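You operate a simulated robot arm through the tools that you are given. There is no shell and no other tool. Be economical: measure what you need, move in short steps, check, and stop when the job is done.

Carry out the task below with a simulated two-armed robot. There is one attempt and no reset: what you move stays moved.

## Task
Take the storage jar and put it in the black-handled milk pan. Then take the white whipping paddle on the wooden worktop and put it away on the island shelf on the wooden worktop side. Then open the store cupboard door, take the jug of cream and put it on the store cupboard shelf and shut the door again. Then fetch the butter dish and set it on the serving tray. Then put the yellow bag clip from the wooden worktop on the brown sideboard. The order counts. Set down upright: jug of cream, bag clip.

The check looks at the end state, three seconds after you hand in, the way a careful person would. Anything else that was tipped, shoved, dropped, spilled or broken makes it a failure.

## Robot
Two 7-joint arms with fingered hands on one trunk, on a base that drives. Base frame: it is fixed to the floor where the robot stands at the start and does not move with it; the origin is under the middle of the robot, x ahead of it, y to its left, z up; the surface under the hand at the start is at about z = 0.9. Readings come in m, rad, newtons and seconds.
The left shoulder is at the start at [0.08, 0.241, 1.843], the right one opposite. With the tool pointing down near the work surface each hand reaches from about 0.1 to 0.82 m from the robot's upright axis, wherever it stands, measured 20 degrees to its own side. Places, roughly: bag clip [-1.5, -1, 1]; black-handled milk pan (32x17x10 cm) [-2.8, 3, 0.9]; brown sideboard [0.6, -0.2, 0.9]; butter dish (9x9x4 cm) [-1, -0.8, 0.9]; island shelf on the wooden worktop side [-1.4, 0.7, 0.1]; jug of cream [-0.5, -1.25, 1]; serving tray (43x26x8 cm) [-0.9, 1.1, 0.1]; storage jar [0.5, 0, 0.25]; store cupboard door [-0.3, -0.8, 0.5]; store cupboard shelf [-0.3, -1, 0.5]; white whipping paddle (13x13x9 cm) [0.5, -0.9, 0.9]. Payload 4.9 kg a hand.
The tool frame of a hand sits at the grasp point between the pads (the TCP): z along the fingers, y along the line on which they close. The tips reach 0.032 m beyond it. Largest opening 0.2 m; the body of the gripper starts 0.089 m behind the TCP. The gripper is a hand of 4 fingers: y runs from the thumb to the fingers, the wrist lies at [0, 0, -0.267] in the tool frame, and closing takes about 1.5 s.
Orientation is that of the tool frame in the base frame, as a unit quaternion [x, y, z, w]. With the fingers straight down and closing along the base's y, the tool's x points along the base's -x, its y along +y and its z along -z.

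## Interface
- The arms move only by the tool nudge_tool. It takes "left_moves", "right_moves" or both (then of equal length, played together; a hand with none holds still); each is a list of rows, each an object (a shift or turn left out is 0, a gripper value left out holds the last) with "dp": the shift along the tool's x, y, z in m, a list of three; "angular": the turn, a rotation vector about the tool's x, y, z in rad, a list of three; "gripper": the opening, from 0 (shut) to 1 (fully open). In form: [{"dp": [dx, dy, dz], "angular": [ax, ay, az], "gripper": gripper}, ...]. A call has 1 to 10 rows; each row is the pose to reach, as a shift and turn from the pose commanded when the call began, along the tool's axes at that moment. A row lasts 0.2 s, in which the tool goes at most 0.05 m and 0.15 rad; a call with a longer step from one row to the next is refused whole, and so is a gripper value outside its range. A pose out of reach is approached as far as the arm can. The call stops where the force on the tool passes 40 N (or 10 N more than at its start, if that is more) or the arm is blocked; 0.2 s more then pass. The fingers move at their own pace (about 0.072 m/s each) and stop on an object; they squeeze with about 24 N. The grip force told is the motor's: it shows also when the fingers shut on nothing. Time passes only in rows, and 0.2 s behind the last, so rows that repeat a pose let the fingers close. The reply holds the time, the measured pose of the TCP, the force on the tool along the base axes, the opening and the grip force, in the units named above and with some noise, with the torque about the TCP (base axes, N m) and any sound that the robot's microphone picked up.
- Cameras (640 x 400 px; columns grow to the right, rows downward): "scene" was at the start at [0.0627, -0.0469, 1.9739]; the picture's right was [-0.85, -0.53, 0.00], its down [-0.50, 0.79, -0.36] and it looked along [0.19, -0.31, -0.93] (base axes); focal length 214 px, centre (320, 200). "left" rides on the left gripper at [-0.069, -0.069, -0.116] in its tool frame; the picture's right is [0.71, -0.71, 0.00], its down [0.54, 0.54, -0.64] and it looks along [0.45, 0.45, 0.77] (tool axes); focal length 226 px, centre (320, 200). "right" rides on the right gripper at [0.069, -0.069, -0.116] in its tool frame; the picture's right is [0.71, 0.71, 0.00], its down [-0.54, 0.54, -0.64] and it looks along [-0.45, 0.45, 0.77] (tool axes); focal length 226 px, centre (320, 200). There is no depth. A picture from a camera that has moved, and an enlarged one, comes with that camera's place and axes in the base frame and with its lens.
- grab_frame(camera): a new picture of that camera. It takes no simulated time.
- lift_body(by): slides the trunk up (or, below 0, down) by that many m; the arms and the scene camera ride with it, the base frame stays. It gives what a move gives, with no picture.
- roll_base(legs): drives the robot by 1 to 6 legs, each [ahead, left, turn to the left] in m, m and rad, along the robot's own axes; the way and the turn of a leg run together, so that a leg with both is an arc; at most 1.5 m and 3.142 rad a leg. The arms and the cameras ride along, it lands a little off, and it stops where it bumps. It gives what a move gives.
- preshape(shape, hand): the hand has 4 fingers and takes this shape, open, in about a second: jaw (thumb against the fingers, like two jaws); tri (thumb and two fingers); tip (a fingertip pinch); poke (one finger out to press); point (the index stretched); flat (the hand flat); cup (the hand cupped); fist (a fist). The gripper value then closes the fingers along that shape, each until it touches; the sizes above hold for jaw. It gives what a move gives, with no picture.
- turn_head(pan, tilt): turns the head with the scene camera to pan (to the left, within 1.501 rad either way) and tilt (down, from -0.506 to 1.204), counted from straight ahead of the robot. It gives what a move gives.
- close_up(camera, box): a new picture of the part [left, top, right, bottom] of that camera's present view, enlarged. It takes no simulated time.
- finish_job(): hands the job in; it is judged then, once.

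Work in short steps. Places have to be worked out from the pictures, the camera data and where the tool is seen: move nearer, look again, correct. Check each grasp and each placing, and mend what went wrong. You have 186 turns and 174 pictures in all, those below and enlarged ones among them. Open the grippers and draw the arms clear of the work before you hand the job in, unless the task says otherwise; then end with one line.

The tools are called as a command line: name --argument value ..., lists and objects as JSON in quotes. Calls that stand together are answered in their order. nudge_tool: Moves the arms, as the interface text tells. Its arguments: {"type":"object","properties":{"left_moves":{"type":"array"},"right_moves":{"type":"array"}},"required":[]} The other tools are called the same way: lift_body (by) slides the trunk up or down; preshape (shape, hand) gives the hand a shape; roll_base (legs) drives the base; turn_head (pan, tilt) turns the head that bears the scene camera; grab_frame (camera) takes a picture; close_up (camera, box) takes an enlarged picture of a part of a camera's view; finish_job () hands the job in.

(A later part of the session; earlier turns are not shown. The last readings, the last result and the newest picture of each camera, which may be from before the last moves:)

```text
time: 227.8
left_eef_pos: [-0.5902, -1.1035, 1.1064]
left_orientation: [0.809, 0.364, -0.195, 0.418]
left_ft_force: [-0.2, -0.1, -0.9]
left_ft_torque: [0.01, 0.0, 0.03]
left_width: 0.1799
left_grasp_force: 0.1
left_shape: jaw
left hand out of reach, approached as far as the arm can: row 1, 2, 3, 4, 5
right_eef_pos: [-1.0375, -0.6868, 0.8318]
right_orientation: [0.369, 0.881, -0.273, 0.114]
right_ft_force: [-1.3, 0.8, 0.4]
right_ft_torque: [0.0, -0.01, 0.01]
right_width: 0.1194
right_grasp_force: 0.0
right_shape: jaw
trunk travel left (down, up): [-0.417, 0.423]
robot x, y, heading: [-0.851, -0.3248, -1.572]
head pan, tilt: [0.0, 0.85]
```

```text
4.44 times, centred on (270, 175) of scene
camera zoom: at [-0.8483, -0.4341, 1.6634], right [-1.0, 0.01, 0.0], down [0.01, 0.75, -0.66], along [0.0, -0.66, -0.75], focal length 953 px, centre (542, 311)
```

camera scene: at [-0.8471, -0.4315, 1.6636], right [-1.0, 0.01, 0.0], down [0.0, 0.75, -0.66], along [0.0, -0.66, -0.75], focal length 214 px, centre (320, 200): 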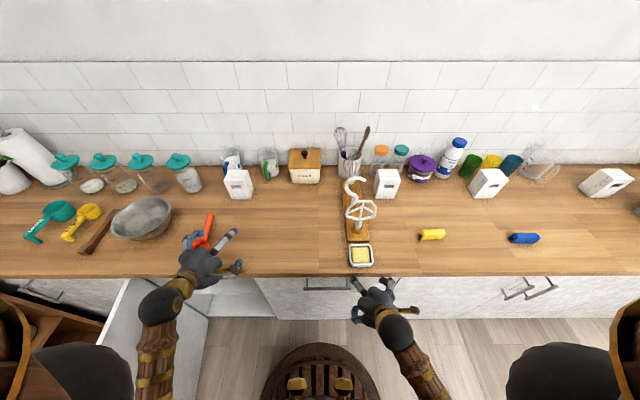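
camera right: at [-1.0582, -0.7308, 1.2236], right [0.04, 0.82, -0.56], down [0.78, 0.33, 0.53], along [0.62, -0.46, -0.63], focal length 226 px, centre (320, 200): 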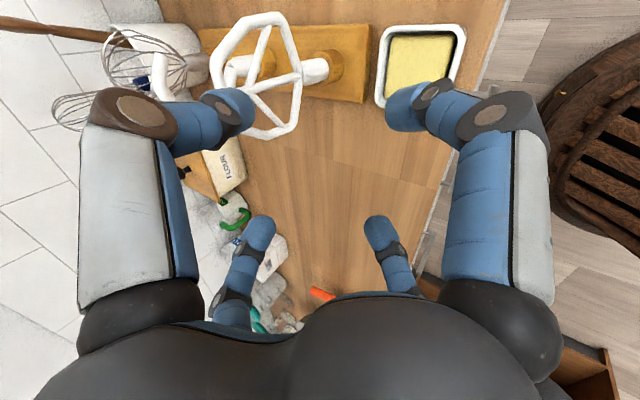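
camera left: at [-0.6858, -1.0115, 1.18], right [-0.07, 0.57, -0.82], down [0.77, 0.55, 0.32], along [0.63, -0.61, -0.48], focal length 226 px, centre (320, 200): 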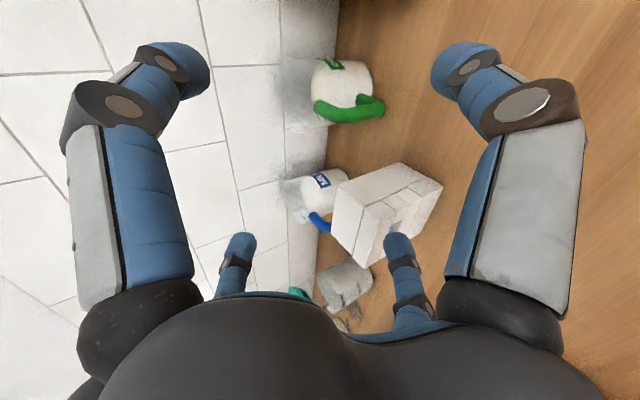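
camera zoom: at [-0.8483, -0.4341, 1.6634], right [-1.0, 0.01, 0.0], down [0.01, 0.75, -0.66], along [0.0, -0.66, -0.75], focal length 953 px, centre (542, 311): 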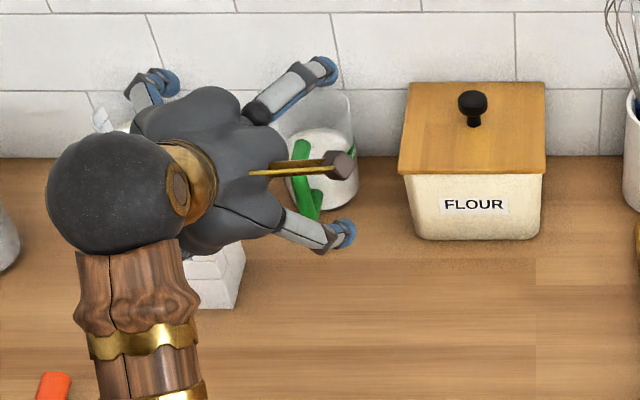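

Jug refined ≈(−0.597,−1.297). Descend in front of it to z≈0.97.

nudge_tool --left_moves '[{"dp": [0.02, -0.02, 0.039]}, {"dp": [0.04, -0.04, 0.078]}, {"dp": [0.06, -0.06, 0.1166]}]'

grab_frame --camera "left"

close_up --camera "scene" --box '[200, 130, 340, 220]'

```text
time: 228.7
left_eef_pos: [-0.5977, -1.1462, 0.9838]
left_orientation: [0.807, 0.362, -0.196, 0.424]
left_ft_force: [-1.2, 10.2, 12.8]
left_ft_torque: [1.08, -0.76, 0.79]
left_width: 0.1791
left_grasp_force: 0.1
left_shape: jaw
right_eef_pos: [-1.0364, -0.683, 0.8329]
right_orientation: [0.368, 0.881, -0.274, 0.113]
right_ft_force: [-0.3, 0.2, -0.1]
right_ft_torque: [0.01, -0.04, -0.01]
right_width: 0.1195
right_grasp_force: 0.1
right_shape: jaw
trunk travel left (down, up): [-0.417, 0.423]
robot x, y, heading: [-0.8485, -0.3259, -1.577]
head pan, tilt: [0.0, 0.85]
stopped in row 3 (left hand): the force on the tool passed its limit at 58 N (the readings are from after the stop); the commanded pose is now the measured one
```

```text
58 pictures are left
camera left: at [-0.6931, -1.053, 1.0563], right [-0.06, 0.56, -0.82], down [0.77, 0.55, 0.32], along [0.63, -0.61, -0.47], focal length 226 px, centre (320, 200)
```

left: 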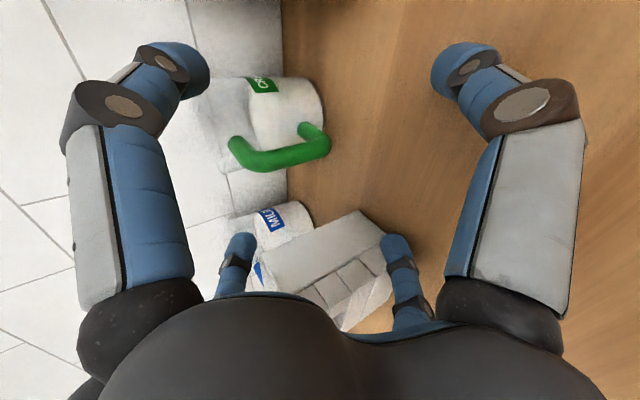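

```text
4.44 times, centred on (270, 175) of scene
camera zoom: at [-0.8485, -0.4281, 1.664], right [-1.0, 0.01, 0.0], down [0.0, 0.75, -0.66], along [0.0, -0.66, -0.75], focal length 953 px, centre (542, 311)
```

zoom: 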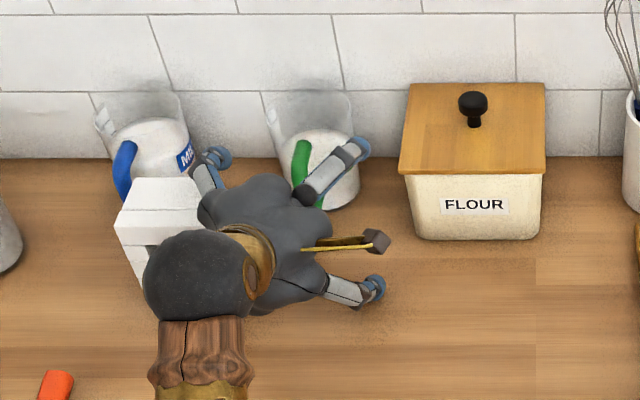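

The lower-east finger touched the white box's corner (box west face x≈−0.52). I lift free, shift 1.2 cm west, narrow the opening slightly, and advance.

nudge_tool --left_moves '[{"dp": [-0.0119, -0.006, -0.0277], "gripper": 0.83}, {"dp": [-0.0119, -0.006, -0.0277]}, {"dp": [-0.0188, 0.0008, 0.0143]}, {"dp": [-0.0257, 0.0077, 0.0563]}]'

grab_frame --camera "left"

close_up --camera "scene" --box '[200, 130, 340, 220]'

```text
time: 229.7
left_eef_pos: [-0.6123, -1.2083, 0.973]
left_orientation: [0.806, 0.362, -0.199, 0.425]
left_ft_force: [-2.0, -2.0, 19.6]
left_ft_torque: [-0.04, 0.44, 0.05]
left_width: 0.1636
left_grasp_force: 0.0
left_shape: jaw
right_eef_pos: [-1.0375, -0.6831, 0.8337]
right_orientation: [0.369, 0.881, -0.275, 0.114]
right_ft_force: [-0.2, 0.4, 1.3]
right_ft_torque: [-0.02, -0.01, 0.03]
right_width: 0.1198
right_grasp_force: 0.0
right_shape: jaw
trunk travel left (down, up): [-0.417, 0.423]
robot x, y, heading: [-0.8555, -0.3244, -1.577]
head pan, tilt: [0.0, 0.85]
```

```text
56 pictures are left
camera left: at [-0.7079, -1.1134, 1.0439], right [-0.06, 0.56, -0.83], down [0.77, 0.55, 0.31], along [0.63, -0.62, -0.47], focal length 226 px, centre (320, 200)
```

left: 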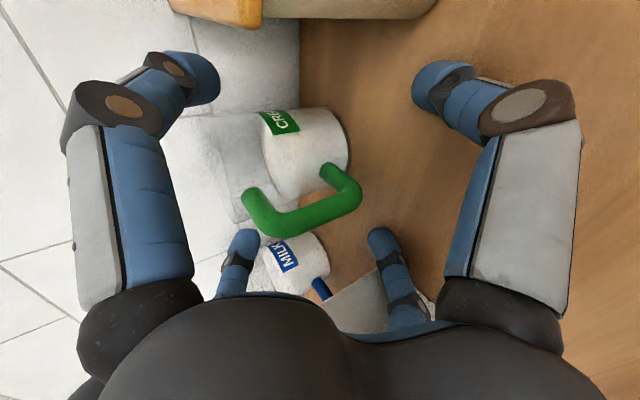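

```text
4.44 times, centred on (270, 175) of scene
camera zoom: at [-0.8491, -0.4264, 1.6644], right [-1.0, 0.01, 0.0], down [0.01, 0.75, -0.66], along [0.0, -0.66, -0.75], focal length 953 px, centre (542, 311)
```

zoom: 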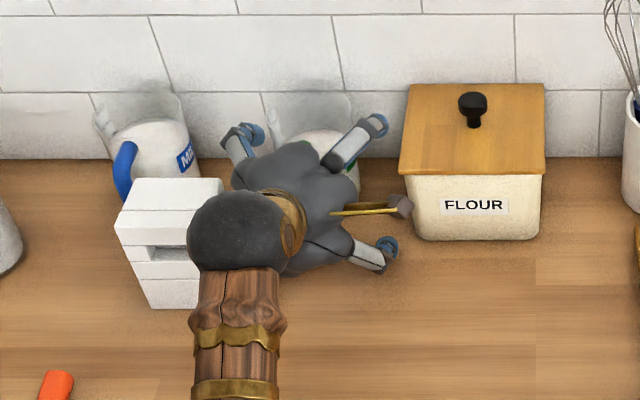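

"CREAM" confirmed. The lower finger brushes the table; raise 1.4 cm, recenter to x≈−0.60, and advance around the jug.

nudge_tool --left_moves '[{"dp": [-0.0008, 0.0165, -0.008], "gripper": 0.89}, {"dp": [-0.0008, 0.0165, -0.008]}, {"dp": [-0.015, 0.0294, 0.0195]}, {"dp": [-0.0289, 0.0423, 0.0469]}]'

grab_frame --camera "left"

close_up --camera "scene" --box '[200, 130, 340, 220]'

```text
time: 230.7
left_eef_pos: [-0.5957, -1.2762, 0.9844]
left_orientation: [0.807, 0.364, -0.196, 0.421]
left_ft_force: [-0.8, -1.6, 1.7]
left_ft_torque: [-0.02, -0.16, -0.07]
left_width: 0.1774
left_grasp_force: 0.1
left_shape: jaw
right_eef_pos: [-1.0372, -0.6861, 0.8332]
right_orientation: [0.368, 0.882, -0.273, 0.113]
right_ft_force: [-0.1, -0.2, -0.3]
right_ft_torque: [-0.02, 0.01, -0.01]
right_width: 0.1194
right_grasp_force: 0.1
right_shape: jaw
trunk travel left (down, up): [-0.417, 0.423]
robot x, y, heading: [-0.851, -0.3217, -1.574]
head pan, tilt: [0.0, 0.85]
```

```text
54 pictures are left
camera left: at [-0.6925, -1.1828, 1.0551], right [-0.07, 0.57, -0.82], down [0.77, 0.55, 0.32], along [0.63, -0.61, -0.47], focal length 226 px, centre (320, 200)
```

left: 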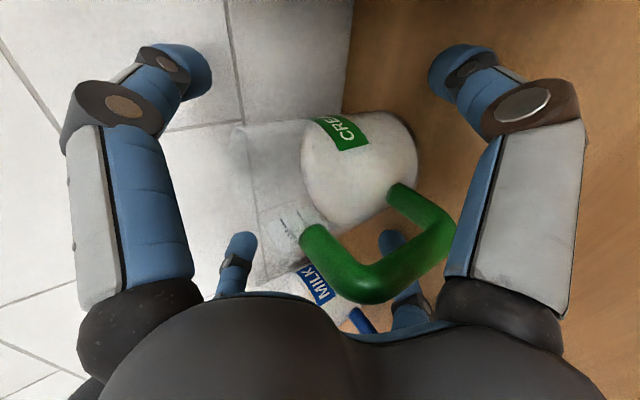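

```text
4.44 times, centred on (270, 175) of scene
camera zoom: at [-0.8471, -0.4321, 1.6635], right [-1.0, 0.01, 0.0], down [0.0, 0.75, -0.66], along [0.0, -0.66, -0.75], focal length 953 px, centre (542, 311)
```

zoom: 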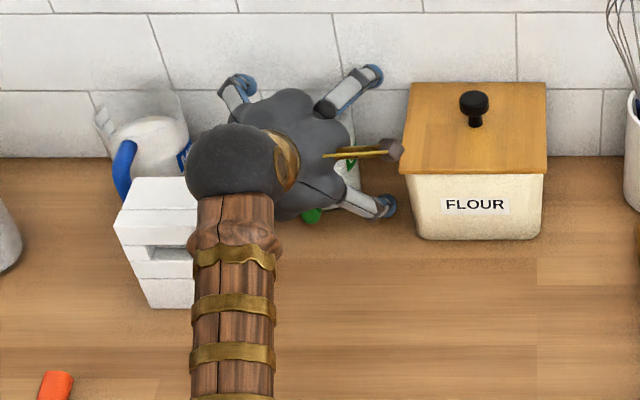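

Jug is centered between the fingers. Close on it.

nudge_tool --left_moves '[{"gripper": 0.7}, {"gripper": 0.6}, {"gripper": 0.5}, {"gripper": 0.3}, {"gripper": 0.0}, {"gripper": 0.0}, {"gripper": 0.0}, {"gripper": 0.0}]'

grab_frame --camera "left"

```text
time: 232.5
left_eef_pos: [-0.5984, -1.2746, 0.9828]
left_orientation: [0.808, 0.362, -0.197, 0.421]
left_ft_force: [0.5, 0.8, 3.2]
left_ft_torque: [0.17, -0.02, -0.02]
left_width: 0.0932
left_grasp_force: 24.3
left_shape: jaw
right_eef_pos: [-1.0378, -0.6853, 0.8332]
right_orientation: [0.368, 0.881, -0.274, 0.112]
right_ft_force: [1.1, 0.0, 0.1]
right_ft_torque: [0.02, 0.01, -0.01]
right_width: 0.1195
right_grasp_force: 0.0
right_shape: jaw
trunk travel left (down, up): [-0.417, 0.423]
robot x, y, heading: [-0.8496, -0.3263, -1.577]
head pan, tilt: [0.0, 0.85]
```

```text
52 pictures are left
camera left: at [-0.6939, -1.1819, 1.0561], right [-0.06, 0.57, -0.82], down [0.77, 0.55, 0.32], along [0.63, -0.61, -0.47], focal length 226 px, centre (320, 200)
```

left: 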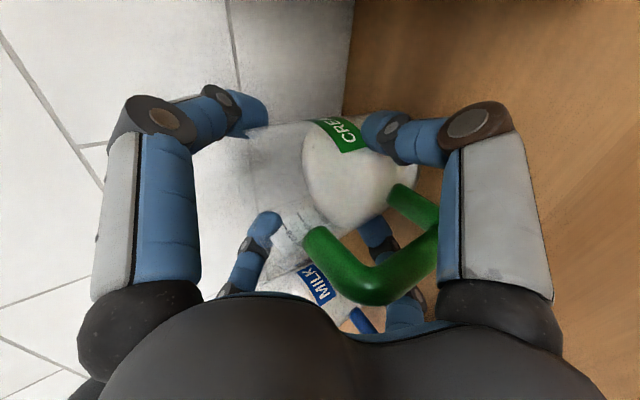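

Firm grip. Lift slowly 0.12 m, keeping it level.

nudge_tool --left_moves '[{"dp": [-0.0074, 0.0064, -0.0069]}, {"dp": [-0.0149, 0.0129, -0.0138]}, {"dp": [-0.0223, 0.0193, -0.0206]}, {"dp": [-0.0298, 0.0257, -0.0275]}, {"dp": [-0.0372, 0.0322, -0.0344]}, {"dp": [-0.0446, 0.0386, -0.0413]}, {"dp": [-0.0521, 0.045, -0.0481]}, {"dp": [-0.0595, 0.0515, -0.055]}, {"dp": [-0.067, 0.0579, -0.0619]}, {"dp": [-0.0744, 0.0643, -0.0688]}]'

grab_frame --camera "left"

grab_frame --camera "scene"

```text
time: 234.7
left_eef_pos: [-0.5972, -1.2738, 1.104]
left_orientation: [0.808, 0.363, -0.196, 0.422]
left_ft_force: [0.2, -0.4, -3.0]
left_ft_torque: [-0.05, -0.03, 0.01]
left_width: 0.0925
left_grasp_force: 24.0
left_shape: jaw
right_eef_pos: [-1.0366, -0.6856, 0.8327]
right_orientation: [0.368, 0.881, -0.274, 0.113]
right_ft_force: [0.0, -0.5, 0.1]
right_ft_torque: [-0.01, -0.02, 0.02]
right_width: 0.1195
right_grasp_force: 0.1
right_shape: jaw
trunk travel left (down, up): [-0.417, 0.423]
robot x, y, heading: [-0.8459, -0.3242, -1.577]
head pan, tilt: [0.0, 0.85]
```

```text
51 pictures are left
camera left: at [-0.6921, -1.18, 1.1768], right [-0.06, 0.57, -0.82], down [0.77, 0.55, 0.32], along [0.63, -0.61, -0.47], focal length 226 px, centre (320, 200)
```

left: 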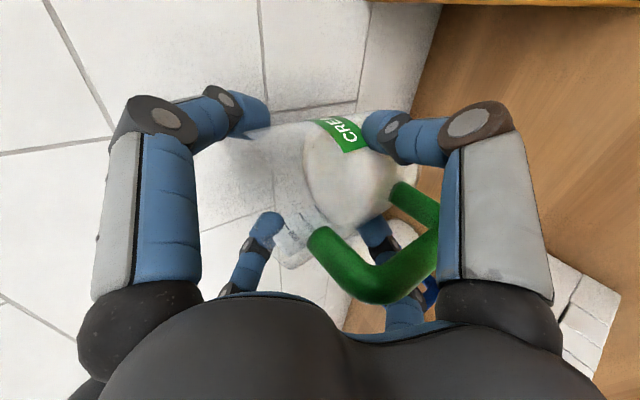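

```text
50 pictures are left
camera scene: at [-0.8474, -0.4321, 1.6635], right [-1.0, 0.01, 0.0], down [0.0, 0.75, -0.66], along [0.0, -0.66, -0.75], focal length 214 px, centre (320, 200)
```

scene: 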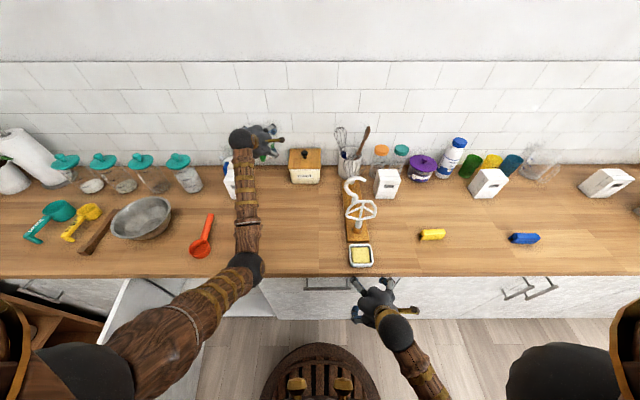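

Jug held level. Retract the arm over the worktop by 0.32 m.

nudge_tool --left_moves '[{"dp": [0.0168, -0.0154, -0.0328]}, {"dp": [0.0336, -0.0308, -0.0655]}, {"dp": [0.0504, -0.0462, -0.0983]}, {"dp": [0.0672, -0.0616, -0.131]}, {"dp": [0.084, -0.077, -0.1638]}, {"dp": [0.1008, -0.0924, -0.1965]}, {"dp": [0.1176, -0.1078, -0.2293]}, {"dp": [0.1344, -0.1232, -0.262]}]'

roll_base --legs '[[-0.4, 0.05, 0]]'

grab_frame --camera "scene"

```text
time: 236.5
left_eef_pos: [-0.5967, -0.9543, 1.1053]
left_orientation: [0.808, 0.362, -0.197, 0.421]
left_ft_force: [0.4, 1.2, -4.9]
left_ft_torque: [-0.01, 0.04, 0.01]
left_width: 0.0926
left_grasp_force: 24.0
left_shape: jaw
right_eef_pos: [-1.0376, -0.6855, 0.8318]
right_orientation: [0.368, 0.881, -0.274, 0.112]
right_ft_force: [0.1, 0.0, -0.7]
right_ft_torque: [0.01, 0.0, -0.01]
right_width: 0.1197
right_grasp_force: 0.1
right_shape: jaw
trunk travel left (down, up): [-0.417, 0.423]
robot x, y, heading: [-0.8479, -0.3244, -1.571]
head pan, tilt: [0.0, 0.85]
```

```text
time: 238.9
left_eef_pos: [-0.5502, -0.5657, 1.1039]
left_orientation: [0.809, 0.361, -0.197, 0.42]
left_ft_force: [-0.7, 0.0, -3.2]
left_ft_torque: [-0.01, -0.01, 0.0]
left_width: 0.0923
left_grasp_force: 24.2
left_shape: jaw
right_eef_pos: [-0.9887, -0.2939, 0.8325]
right_orientation: [0.372, 0.88, -0.274, 0.112]
right_ft_force: [0.8, 0.0, 0.7]
right_ft_torque: [-0.02, 0.01, 0.02]
right_width: 0.1194
right_grasp_force: 0.2
right_shape: jaw
trunk travel left (down, up): [-0.417, 0.423]
robot x, y, heading: [-0.7972, 0.0673, -1.582]
head pan, tilt: [0.0, 0.85]
```

```text
49 pictures are left
camera scene: at [-0.7972, -0.0405, 1.6635], right [-1.0, 0.01, 0.0], down [0.01, 0.75, -0.66], along [-0.01, -0.66, -0.75], focal length 214 px, centre (320, 200)
```

scene: 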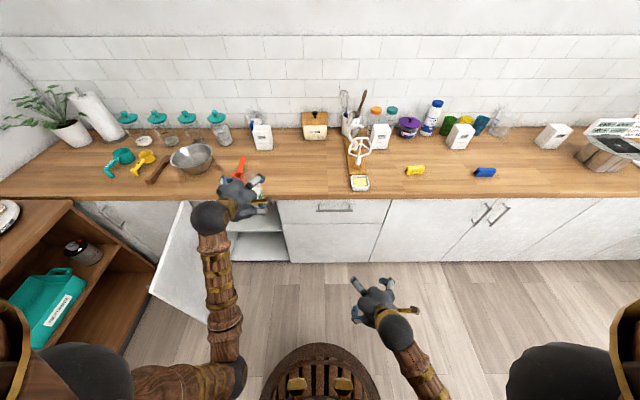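

Lower the trunk and shift left in front of the open cupboard, then measure the shelf height.

lift_body --by -0.38

roll_base --legs '[[0, 0.17, 0.01]]'

turn_head --pan 0.1 --tilt 0.6

grab_frame --camera "scene"

```text
time: 242.6
left_eef_pos: [-0.5485, -0.5649, 0.7232]
left_orientation: [0.809, 0.361, -0.197, 0.42]
left_ft_force: [-1.0, 0.0, -3.6]
left_ft_torque: [-0.02, 0.02, 0.02]
left_width: 0.0924
left_grasp_force: 24.0
left_shape: jaw
right_eef_pos: [-0.9875, -0.2921, 0.4533]
right_orientation: [0.371, 0.88, -0.274, 0.112]
right_ft_force: [0.7, -0.2, 0.0]
right_ft_torque: [0.0, -0.02, 0.01]
right_width: 0.1196
right_grasp_force: 0.0
right_shape: jaw
trunk travel left (down, up): [-0.037, 0.803]
robot x, y, heading: [-0.8, 0.0712, -1.58]
head pan, tilt: [0.0, 0.85]
```

```text
time: 244.1
left_eef_pos: [-0.371, -0.5637, 0.7234]
left_orientation: [0.806, 0.365, -0.196, 0.422]
left_ft_force: [1.3, 0.2, -3.8]
left_ft_torque: [-0.01, -0.03, 0.0]
left_width: 0.0925
left_grasp_force: 23.6
left_shape: jaw
right_eef_pos: [-0.812, -0.2955, 0.4537]
right_orientation: [0.366, 0.882, -0.274, 0.112]
right_ft_force: [0.7, 0.5, -0.3]
right_ft_torque: [-0.01, 0.0, 0.0]
right_width: 0.1193
right_grasp_force: 0.1
right_shape: jaw
trunk travel left (down, up): [-0.037, 0.803]
robot x, y, heading: [-0.6272, 0.0689, -1.568]
head pan, tilt: [0.0, 0.85]
```

```text
time: 244.9
left_eef_pos: [-0.37, -0.564, 0.7225]
left_orientation: [0.807, 0.365, -0.195, 0.422]
left_ft_force: [0.2, -0.7, -3.8]
left_ft_torque: [0.0, 0.04, 0.0]
left_width: 0.0926
left_grasp_force: 24.4
left_shape: jaw
right_eef_pos: [-0.8128, -0.2951, 0.452]
right_orientation: [0.366, 0.882, -0.273, 0.113]
right_ft_force: [-0.6, 0.2, 0.5]
right_ft_torque: [0.0, 0.02, 0.01]
right_width: 0.1197
right_grasp_force: 0.2
right_shape: jaw
trunk travel left (down, up): [-0.037, 0.803]
robot x, y, heading: [-0.6269, 0.0708, -1.568]
head pan, tilt: [0.099, 0.6]
```

```text
48 pictures are left
camera scene: at [-0.6156, -0.0505, 1.3044], right [-1.0, -0.1, 0.0], down [-0.06, 0.56, -0.82], along [0.08, -0.82, -0.57], focal length 214 px, centre (320, 200)
```

scene: 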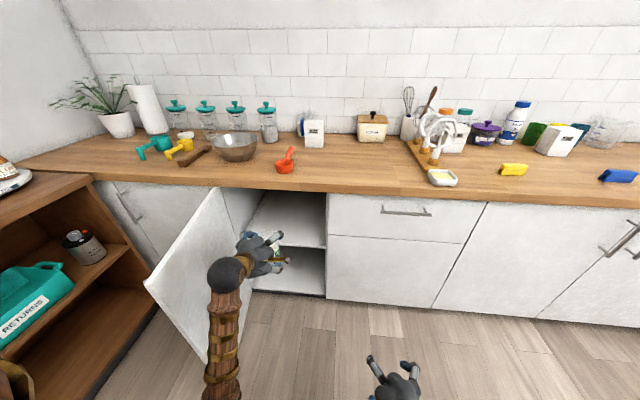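

close_up --camera "scene" --box '[230, 180, 340, 310]'

grab_frame --camera "left"

```text
3.08 times, centred on (285, 245) of scene
camera zoom: at [-0.6156, -0.0505, 1.3044], right [-1.0, -0.1, 0.0], down [-0.06, 0.56, -0.82], along [0.08, -0.82, -0.57], focal length 660 px, centre (428, 62)
```

zoom: 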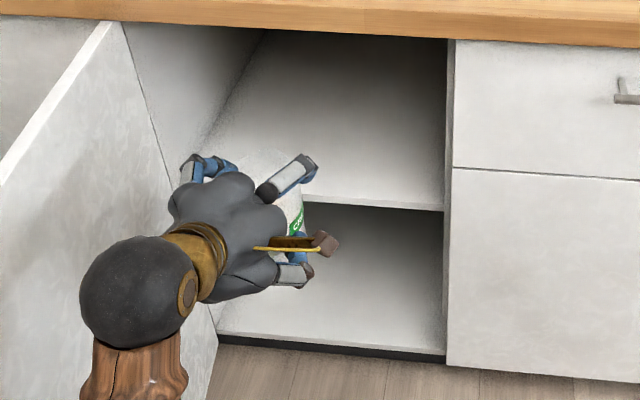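

```text
46 pictures are left
camera left: at [-0.4664, -0.4711, 0.7963], right [-0.07, 0.57, -0.82], down [0.77, 0.55, 0.32], along [0.64, -0.61, -0.47], focal length 226 px, centre (320, 200)
```

left: 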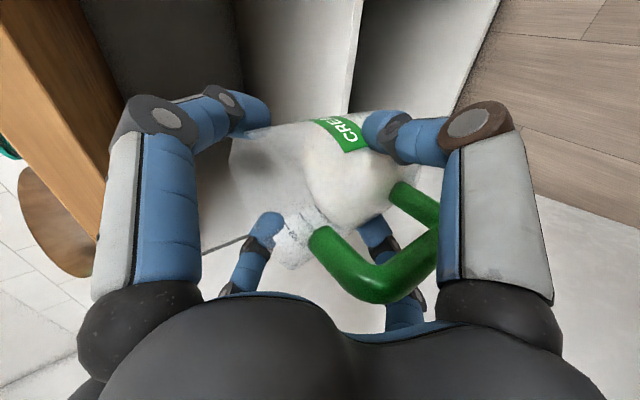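

Shelf: z≈0.52, front y≈−0.785. Lower the hand to TCP z≈0.625 (jug bottom ≈0.54) and drive in 0.2 m.

nudge_tool --left_moves '[{"dp": [0.015, -0.013, 0.014]}, {"dp": [0.03, -0.026, 0.028]}, {"dp": [0.045, -0.039, 0.042]}, {"dp": [0.0605, -0.0523, 0.0559]}, {"dp": [0.0605, -0.0523, 0.0559]}]'

roll_base --legs '[[0.2, 0, 0]]'

close_up --camera "scene" --box '[220, 180, 360, 320]'

grab_frame --camera "left"

```text
time: 246.1
left_eef_pos: [-0.3697, -0.5638, 0.6252]
left_orientation: [0.807, 0.364, -0.196, 0.422]
left_ft_force: [0.1, -0.3, -4.4]
left_ft_torque: [0.01, 0.01, -0.01]
left_width: 0.0925
left_grasp_force: 24.2
left_shape: jaw
right_eef_pos: [-0.8115, -0.2946, 0.4525]
right_orientation: [0.366, 0.882, -0.274, 0.114]
right_ft_force: [0.4, -0.4, -0.5]
right_ft_torque: [-0.01, 0.0, 0.03]
right_width: 0.1196
right_grasp_force: 0.0
right_shape: jaw
trunk travel left (down, up): [-0.037, 0.803]
robot x, y, heading: [-0.6282, 0.0671, -1.573]
head pan, tilt: [0.099, 0.6]
```

```text
time: 247.7
left_eef_pos: [-0.3741, -0.7678, 0.624]
left_orientation: [0.808, 0.363, -0.195, 0.421]
left_ft_force: [-0.3, 0.1, -4.3]
left_ft_torque: [-0.03, 0.01, -0.01]
left_width: 0.0925
left_grasp_force: 23.9
left_shape: jaw
right_eef_pos: [-0.816, -0.4961, 0.4522]
right_orientation: [0.369, 0.881, -0.273, 0.112]
right_ft_force: [0.4, -0.3, -0.3]
right_ft_torque: [0.0, -0.05, -0.01]
right_width: 0.1197
right_grasp_force: 0.0
right_shape: jaw
trunk travel left (down, up): [-0.037, 0.803]
robot x, y, heading: [-0.6299, -0.135, -1.577]
head pan, tilt: [0.099, 0.6]
```

```text
2.86 times, centred on (290, 250) of scene
camera zoom: at [-0.6169, -0.2534, 1.3043], right [-1.0, -0.09, 0.0], down [-0.05, 0.56, -0.82], along [0.08, -0.82, -0.57], focal length 613 px, centre (406, 57)
```

zoom: 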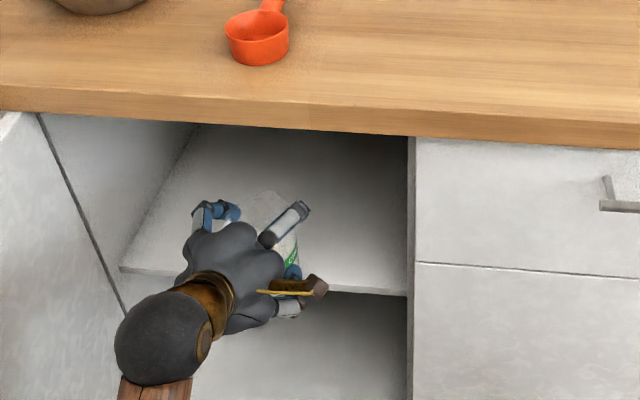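

```text
44 pictures are left
camera left: at [-0.469, -0.6745, 0.6959], right [-0.06, 0.57, -0.82], down [0.77, 0.55, 0.32], along [0.63, -0.61, -0.47], focal length 226 px, centre (320, 200)
```

left: 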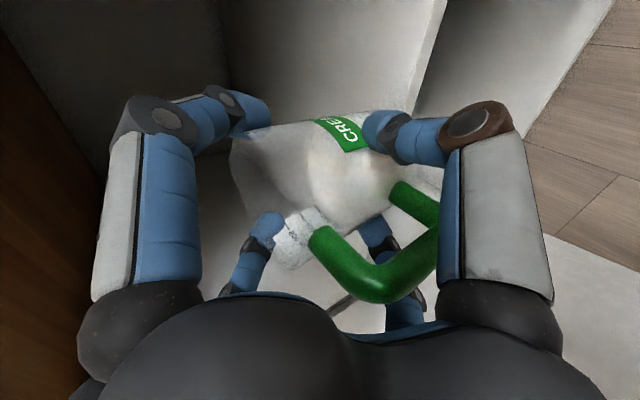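

Entering cleanly. Advance 0.115 m further by the arm.

nudge_tool --left_moves '[{"dp": [-0.0121, 0.0111, 0.0236]}, {"dp": [-0.0242, 0.0222, 0.0472]}, {"dp": [-0.0362, 0.0332, 0.0707]}, {"dp": [-0.0483, 0.0443, 0.0943]}]'

close_up --camera "scene" --box '[220, 180, 360, 320]'

```text
time: 248.7
left_eef_pos: [-0.3739, -0.886, 0.6232]
left_orientation: [0.808, 0.363, -0.196, 0.421]
left_ft_force: [0.2, -0.3, -3.7]
left_ft_torque: [0.01, 0.01, 0.01]
left_width: 0.0924
left_grasp_force: 23.7
left_shape: jaw
right_eef_pos: [-0.8148, -0.4961, 0.452]
right_orientation: [0.369, 0.881, -0.273, 0.112]
right_ft_force: [0.9, -0.2, 0.1]
right_ft_torque: [0.0, -0.01, -0.02]
right_width: 0.1197
right_grasp_force: 0.2
right_shape: jaw
trunk travel left (down, up): [-0.037, 0.803]
robot x, y, heading: [-0.6235, -0.1342, -1.574]
head pan, tilt: [0.099, 0.6]
```

```text
2.86 times, centred on (290, 250) of scene
camera zoom: at [-0.617, -0.2528, 1.3044], right [-1.0, -0.09, 0.0], down [-0.05, 0.56, -0.82], along [0.08, -0.82, -0.57], focal length 613 px, centre (406, 57)
```

zoom: 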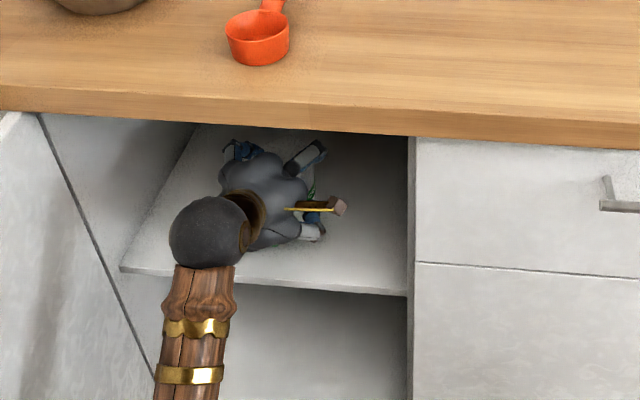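

No contact. Lower slowly onto the shelf (with another 1 cm inward).

nudge_tool --left_moves '[{"dp": [-0.005, 0.0046, 0.0098]}, {"dp": [-0.0013, 0.0014, 0.0132]}, {"dp": [0.0024, -0.0018, 0.0167]}, {"dp": [0.0061, -0.005, 0.0201]}]'

```text
time: 249.7
left_eef_pos: [-0.3738, -0.8952, 0.6072]
left_orientation: [0.808, 0.363, -0.196, 0.421]
left_ft_force: [-1.0, 0.1, -3.9]
left_ft_torque: [0.01, -0.02, 0.0]
left_width: 0.0924
left_grasp_force: 24.0
left_shape: jaw
right_eef_pos: [-0.8162, -0.4968, 0.4531]
right_orientation: [0.369, 0.881, -0.274, 0.113]
right_ft_force: [-0.3, 0.5, 0.0]
right_ft_torque: [-0.01, 0.01, -0.01]
right_width: 0.1196
right_grasp_force: 0.0
right_shape: jaw
trunk travel left (down, up): [-0.037, 0.803]
robot x, y, heading: [-0.6279, -0.1343, -1.573]
head pan, tilt: [0.099, 0.6]
```

No contact yet; continue down in 5 mm steps.

nudge_tool --left_moves '[{"dp": [0.0031, -0.0027, 0.0029]}, {"dp": [0.0062, -0.0054, 0.0057]}]'

```text
time: 250.3
left_eef_pos: [-0.3734, -0.8946, 0.595]
left_orientation: [0.808, 0.362, -0.197, 0.42]
left_ft_force: [-0.5, 0.4, -3.2]
left_ft_torque: [-0.03, 0.0, 0.02]
left_width: 0.0922
left_grasp_force: 24.0
left_shape: jaw
right_eef_pos: [-0.8163, -0.4957, 0.4517]
right_orientation: [0.369, 0.881, -0.274, 0.112]
right_ft_force: [0.5, 0.1, 0.8]
right_ft_torque: [-0.01, 0.02, -0.01]
right_width: 0.1196
right_grasp_force: 0.0
right_shape: jaw
trunk travel left (down, up): [-0.037, 0.803]
robot x, y, heading: [-0.6279, -0.1366, -1.576]
head pan, tilt: [0.099, 0.6]
```

nudge_tool --left_moves '[{"dp": [0.0025, -0.0021, 0.0023]}, {"dp": [0.005, -0.0043, 0.0046]}, {"dp": [0.0074, -0.0064, 0.0069]}]'

grab_frame --camera "left"

```text
time: 251.1
left_eef_pos: [-0.3738, -0.8942, 0.5862]
left_orientation: [0.807, 0.363, -0.197, 0.422]
left_ft_force: [-0.9, 1.0, 3.9]
left_ft_torque: [0.22, 0.02, 0.02]
left_width: 0.0921
left_grasp_force: 23.8
left_shape: jaw
right_eef_pos: [-0.8166, -0.4961, 0.4528]
right_orientation: [0.369, 0.881, -0.274, 0.113]
right_ft_force: [0.2, 0.4, 0.3]
right_ft_torque: [0.0, -0.01, 0.01]
right_width: 0.1194
right_grasp_force: 0.0
right_shape: jaw
trunk travel left (down, up): [-0.037, 0.803]
robot x, y, heading: [-0.6248, -0.1335, -1.578]
head pan, tilt: [0.099, 0.6]
```

```text
42 pictures are left
camera left: at [-0.4689, -0.8008, 0.6578], right [-0.06, 0.57, -0.82], down [0.77, 0.55, 0.32], along [0.63, -0.61, -0.47], focal length 226 px, centre (320, 200)
```

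left: 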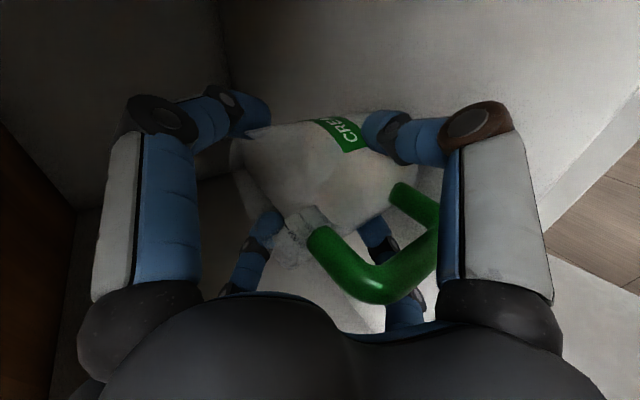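

The jug rests on the shelf (force +7 N). Open the fingers.

nudge_tool --left_moves '[{"gripper": 0.5}, {"gripper": 0.6}, {"gripper": 0.7}, {"gripper": 0.85}, {"gripper": 0.92}, {"gripper": 0.92}]'

grab_frame --camera "left"

```text
time: 252.5
left_eef_pos: [-0.3736, -0.8929, 0.5862]
left_orientation: [0.808, 0.362, -0.197, 0.421]
left_ft_force: [-1.6, 0.5, 5.3]
left_ft_torque: [0.12, -0.16, 0.08]
left_width: 0.1833
left_grasp_force: 0.1
left_shape: jaw
right_eef_pos: [-0.816, -0.4968, 0.4519]
right_orientation: [0.368, 0.882, -0.273, 0.113]
right_ft_force: [0.6, 0.0, -0.1]
right_ft_torque: [0.01, 0.01, 0.02]
right_width: 0.1196
right_grasp_force: 0.1
right_shape: jaw
trunk travel left (down, up): [-0.037, 0.803]
robot x, y, heading: [-0.6295, -0.135, -1.574]
head pan, tilt: [0.099, 0.6]
```

```text
41 pictures are left
camera left: at [-0.4693, -0.8007, 0.6574], right [-0.06, 0.57, -0.82], down [0.77, 0.55, 0.32], along [0.63, -0.61, -0.47], focal length 226 px, centre (320, 200)
```

left: 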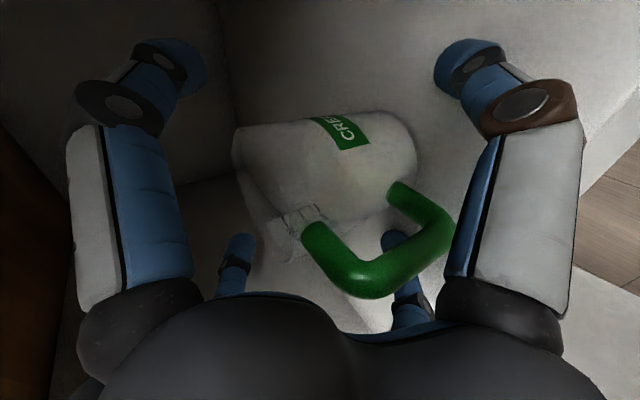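

Jug stands free. Withdraw straight back, then back the base off.

nudge_tool --left_moves '[{"dp": [-0.0062, 0.0054, -0.0057]}, {"dp": [0.0064, -0.0062, -0.0303]}, {"dp": [0.019, -0.0177, -0.0549]}, {"dp": [0.0358, -0.0331, -0.0877]}, {"dp": [0.0526, -0.0485, -0.1205]}]'

roll_base --legs '[[-0.22, 0, 0]]'

close_up --camera "scene" --box '[200, 170, 360, 330]'

```text
time: 253.7
left_eef_pos: [-0.3749, -0.7532, 0.5959]
left_orientation: [0.807, 0.363, -0.197, 0.422]
left_ft_force: [0.8, 0.0, 0.2]
left_ft_torque: [-0.02, -0.02, -0.01]
left_width: 0.1841
left_grasp_force: 0.0
left_shape: jaw
right_eef_pos: [-0.8156, -0.4962, 0.4522]
right_orientation: [0.368, 0.881, -0.274, 0.112]
right_ft_force: [0.1, -0.2, -0.3]
right_ft_torque: [0.01, 0.02, -0.01]
right_width: 0.1195
right_grasp_force: 0.0
right_shape: jaw
trunk travel left (down, up): [-0.037, 0.803]
robot x, y, heading: [-0.6298, -0.1352, -1.577]
head pan, tilt: [0.099, 0.6]
```

```text
time: 255.3
left_eef_pos: [-0.3756, -0.535, 0.5956]
left_orientation: [0.809, 0.36, -0.198, 0.421]
left_ft_force: [0.4, 0.1, 0.1]
left_ft_torque: [0.01, 0.03, -0.01]
left_width: 0.1837
left_grasp_force: 0.1
left_shape: jaw
right_eef_pos: [-0.8163, -0.2759, 0.4538]
right_orientation: [0.371, 0.88, -0.275, 0.111]
right_ft_force: [0.6, 0.4, 0.1]
right_ft_torque: [-0.01, 0.0, 0.02]
right_width: 0.1197
right_grasp_force: 0.1
right_shape: jaw
trunk travel left (down, up): [-0.037, 0.803]
robot x, y, heading: [-0.6256, 0.0824, -1.576]
head pan, tilt: [0.099, 0.6]
```

```text
2.50 times, centred on (280, 250) of scene
camera zoom: at [-0.6158, -0.0317, 1.3046], right [-1.0, -0.09, 0.0], down [-0.05, 0.56, -0.83], along [0.07, -0.82, -0.56], focal length 536 px, centre (420, 75)
```

zoom: 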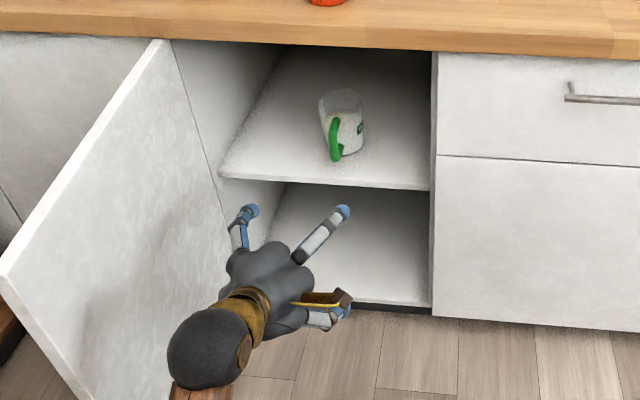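

Cream jug stands upright on the shelf. To shut the door I must bring the left hand to its outer side: raise above the door, shift the base left, come down.

lift_body --by 0.4

roll_base --legs '[[0.0, 0.42, 0]]'

nudge_tool --left_moves '[{"gripper": 0.3}, {"gripper": 0.0}, {"gripper": 0.0}, {"gripper": 0.0}, {"gripper": 0.0}, {"gripper": 0.0}]'

grab_frame --camera "scene"

```text
time: 259.2
left_eef_pos: [-0.3768, -0.5354, 0.9953]
left_orientation: [0.809, 0.36, -0.197, 0.421]
left_ft_force: [0.1, -0.7, 0.1]
left_ft_torque: [-0.01, -0.04, 0.02]
left_width: 0.1841
left_grasp_force: 0.1
left_shape: jaw
right_eef_pos: [-0.8159, -0.2749, 0.8531]
right_orientation: [0.37, 0.88, -0.274, 0.112]
right_ft_force: [0.1, -0.2, -0.1]
right_ft_torque: [0.0, -0.02, 0.02]
right_width: 0.1196
right_grasp_force: 0.1
right_shape: jaw
trunk travel left (down, up): [-0.437, 0.403]
robot x, y, heading: [-0.6292, 0.0853, -1.583]
head pan, tilt: [0.099, 0.6]
```

```text
time: 261.8
left_eef_pos: [0.0478, -0.5371, 0.9964]
left_orientation: [0.808, 0.363, -0.196, 0.421]
left_ft_force: [0.5, -0.9, -1.0]
left_ft_torque: [0.04, 0.01, 0.02]
left_width: 0.1839
left_grasp_force: 0.1
left_shape: jaw
right_eef_pos: [-0.3942, -0.2801, 0.8532]
right_orientation: [0.369, 0.881, -0.273, 0.112]
right_ft_force: [0.3, -0.6, 0.5]
right_ft_torque: [0.01, -0.04, -0.01]
right_width: 0.1198
right_grasp_force: 0.0
right_shape: jaw
trunk travel left (down, up): [-0.437, 0.403]
robot x, y, heading: [-0.206, 0.0798, -1.579]
head pan, tilt: [0.099, 0.6]
```

```text
time: 263.2
left_eef_pos: [0.0482, -0.5379, 0.9942]
left_orientation: [0.808, 0.362, -0.196, 0.421]
left_ft_force: [-0.2, 0.7, 0.5]
left_ft_torque: [-0.01, 0.0, -0.02]
left_width: 0.0
left_grasp_force: 0.0
left_shape: jaw
right_eef_pos: [-0.3924, -0.2807, 0.8525]
right_orientation: [0.369, 0.881, -0.273, 0.112]
right_ft_force: [-0.1, -0.1, 0.2]
right_ft_torque: [0.0, -0.01, -0.01]
right_width: 0.1197
right_grasp_force: 0.1
right_shape: jaw
trunk travel left (down, up): [-0.437, 0.403]
robot x, y, heading: [-0.2052, 0.0801, -1.575]
head pan, tilt: [0.099, 0.6]
```

```text
39 pictures are left
camera scene: at [-0.1941, -0.0364, 1.7045], right [-1.0, -0.09, 0.0], down [-0.05, 0.56, -0.83], along [0.08, -0.82, -0.56], focal length 214 px, centre (320, 200)
```

scene: 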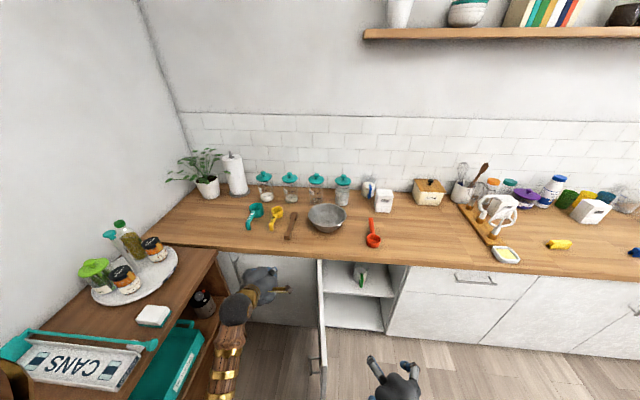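

Hand is on the outer side. Move the right arm out of the door's sweep, lower the trunk.

nudge_tool --right_moves '[{"dp": [0.034, -0.023, 0]}, {"dp": [0.068, -0.045, 0]}, {"dp": [0.102, -0.068, 0]}, {"dp": [0.136, -0.09, 0]}, {"dp": [0.17, -0.113, 0]}]'

lift_body --by -0.4

nudge_tool --left_moves '[{"dp": [0, -0.031, -0.029]}, {"dp": [0, -0.062, -0.058]}, {"dp": [0.0005, -0.0926, -0.0877]}, {"dp": [-0.026, -0.122, -0.0865]}, {"dp": [-0.053, -0.152, -0.0853]}, {"dp": [-0.08, -0.182, -0.0842]}, {"dp": [-0.107, -0.212, -0.083]}, {"dp": [-0.1338, -0.2418, -0.0818]}]'

grab_frame --camera "scene"

```text
time: 264.4
left_eef_pos: [0.0471, -0.539, 0.9944]
left_orientation: [0.807, 0.363, -0.196, 0.422]
left_ft_force: [-1.1, 0.1, 0.6]
left_ft_torque: [0.0, 0.0, 0.01]
left_width: 0.0
left_grasp_force: 23.9
left_shape: jaw
right_eef_pos: [-0.5978, -0.2494, 0.8321]
right_orientation: [0.369, 0.881, -0.274, 0.114]
right_ft_force: [0.6, -0.4, 0.5]
right_ft_torque: [0.01, -0.04, 0.03]
right_width: 0.1198
right_grasp_force: 0.1
right_shape: jaw
trunk travel left (down, up): [-0.437, 0.403]
robot x, y, heading: [-0.2017, 0.0825, -1.574]
head pan, tilt: [0.099, 0.6]
```

```text
time: 268.2
left_eef_pos: [0.0491, -0.538, 0.5938]
left_orientation: [0.808, 0.362, -0.196, 0.421]
left_ft_force: [-0.6, -0.6, 0.3]
left_ft_torque: [0.0, -0.02, -0.01]
left_width: 0.0002
left_grasp_force: 24.2
left_shape: jaw
right_eef_pos: [-0.5981, -0.2505, 0.4331]
right_orientation: [0.368, 0.882, -0.273, 0.113]
right_ft_force: [-0.1, 0.3, -0.5]
right_ft_torque: [-0.01, -0.01, 0.0]
right_width: 0.1195
right_grasp_force: 0.1
right_shape: jaw
trunk travel left (down, up): [-0.037, 0.803]
robot x, y, heading: [-0.2033, 0.0785, -1.576]
head pan, tilt: [0.099, 0.6]
```

```text
time: 270.0
left_eef_pos: [-0.2243, -0.439, 0.5908]
left_orientation: [0.807, 0.364, -0.193, 0.423]
left_ft_force: [-0.1, -0.4, -0.7]
left_ft_torque: [0.0, 0.02, 0.05]
left_width: 0.0
left_grasp_force: 23.8
left_shape: jaw
right_eef_pos: [-0.6022, -0.2521, 0.4263]
right_orientation: [0.367, 0.882, -0.272, 0.114]
right_ft_force: [-0.4, -1.2, -0.4]
right_ft_torque: [0.12, -0.01, 0.04]
right_width: 0.1201
right_grasp_force: 0.1
right_shape: jaw
trunk travel left (down, up): [-0.037, 0.803]
robot x, y, heading: [-0.2068, 0.0816, -1.576]
head pan, tilt: [0.099, 0.6]
```

```text
38 pictures are left
camera scene: at [-0.2021, -0.0394, 1.2995], right [-1.0, -0.09, 0.0], down [-0.05, 0.56, -0.82], along [0.08, -0.82, -0.57], focal length 214 px, centre (320, 200)
```

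scene: 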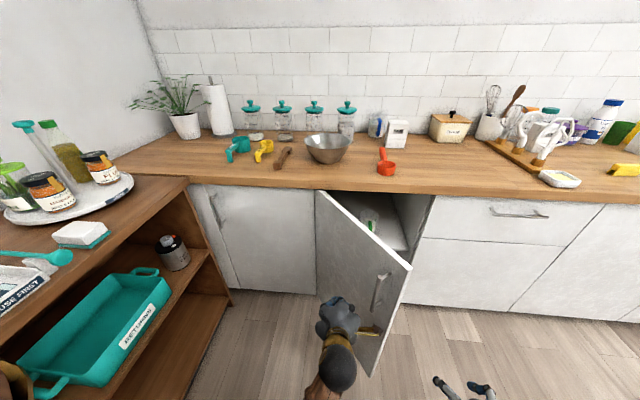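

Door is half closed. Continue pushing along the arc.

nudge_tool --left_moves '[{"dp": [-0.0334, -0.0192, 0.0183]}, {"dp": [-0.0668, -0.0384, 0.0366]}, {"dp": [-0.1, -0.0576, 0.0549]}, {"dp": [-0.1335, -0.0768, 0.0732]}, {"dp": [-0.1549, -0.0761, 0.0972]}, {"dp": [-0.1763, -0.0755, 0.1211]}, {"dp": [-0.1978, -0.0748, 0.1451]}, {"dp": [-0.2192, -0.0741, 0.1691]}, {"dp": [-0.2407, -0.0735, 0.193]}, {"dp": [-0.2621, -0.0728, 0.217]}]'

grab_frame --camera "scene"

```text
time: 272.2
left_eef_pos: [-0.4563, -0.6945, 0.5921]
left_orientation: [0.808, 0.362, -0.197, 0.42]
left_ft_force: [0.1, -0.3, 0.0]
left_ft_torque: [-0.06, -0.01, -0.01]
left_width: 0.0001
left_grasp_force: 24.0
left_shape: jaw
right_eef_pos: [-0.5976, -0.2498, 0.4325]
right_orientation: [0.368, 0.881, -0.273, 0.113]
right_ft_force: [-0.5, 0.3, 0.5]
right_ft_torque: [-0.01, 0.0, 0.0]
right_width: 0.1195
right_grasp_force: 0.1
right_shape: jaw
trunk travel left (down, up): [-0.037, 0.803]
robot x, y, heading: [-0.2029, 0.0835, -1.575]
head pan, tilt: [0.099, 0.6]
```

```text
37 pictures are left
camera scene: at [-0.1947, -0.0368, 1.3044], right [-1.0, -0.09, 0.0], down [-0.05, 0.56, -0.82], along [0.08, -0.82, -0.57], focal length 214 px, centre (320, 200)
```

scene: 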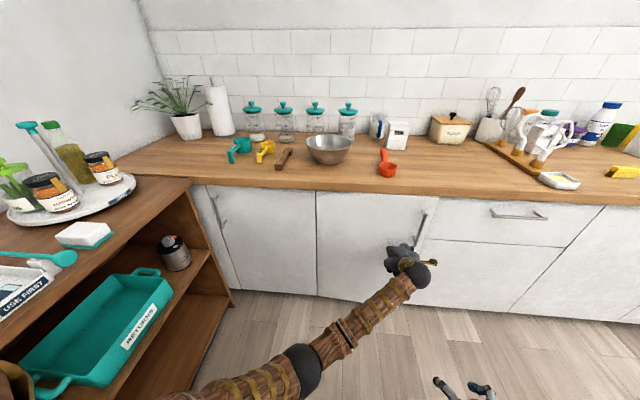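

Nearly shut. Press the last centimeters home.

nudge_tool --left_moves '[{"dp": [-0.0063, 0.0058, 0.0123]}, {"dp": [-0.0126, 0.0116, 0.0246]}, {"dp": [-0.0189, 0.0173, 0.0369]}, {"dp": [-0.0252, 0.0231, 0.0492]}]'

close_up --camera "scene" --box '[290, 170, 470, 310]'

```text
time: 273.0
left_eef_pos: [-0.4551, -0.7307, 0.5946]
left_orientation: [0.809, 0.361, -0.196, 0.421]
left_ft_force: [2.6, 16.1, 4.9]
left_ft_torque: [-0.07, -0.02, 0.08]
left_width: 0.0
left_grasp_force: 24.0
left_shape: jaw
right_eef_pos: [-0.5966, -0.2505, 0.4339]
right_orientation: [0.368, 0.881, -0.274, 0.112]
right_ft_force: [0.0, -0.5, -1.0]
right_ft_torque: [0.0, -0.01, 0.01]
right_width: 0.1196
right_grasp_force: 0.0
right_shape: jaw
trunk travel left (down, up): [-0.037, 0.803]
robot x, y, heading: [-0.203, 0.0801, -1.575]
head pan, tilt: [0.099, 0.6]
stopped in row 4 (left hand): the force on the tool passed its limit at 51 N (the readings are from after the stop); the commanded pose is now the measured one
```

```text
2.86 times, centred on (380, 240) of scene
camera zoom: at [-0.1942, -0.0355, 1.3046], right [-1.0, -0.09, 0.0], down [-0.05, 0.56, -0.83], along [0.08, -0.82, -0.56], focal length 613 px, centre (149, 86)
```

zoom: 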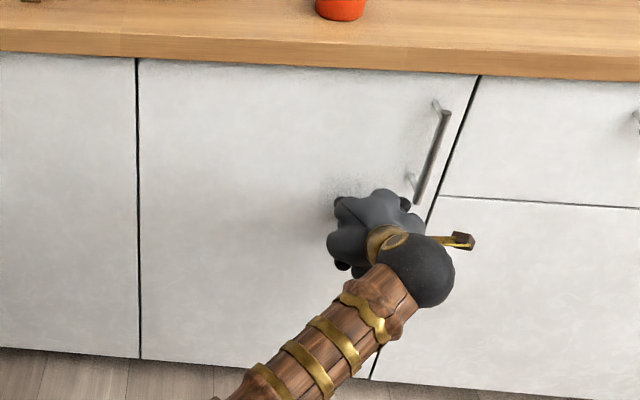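

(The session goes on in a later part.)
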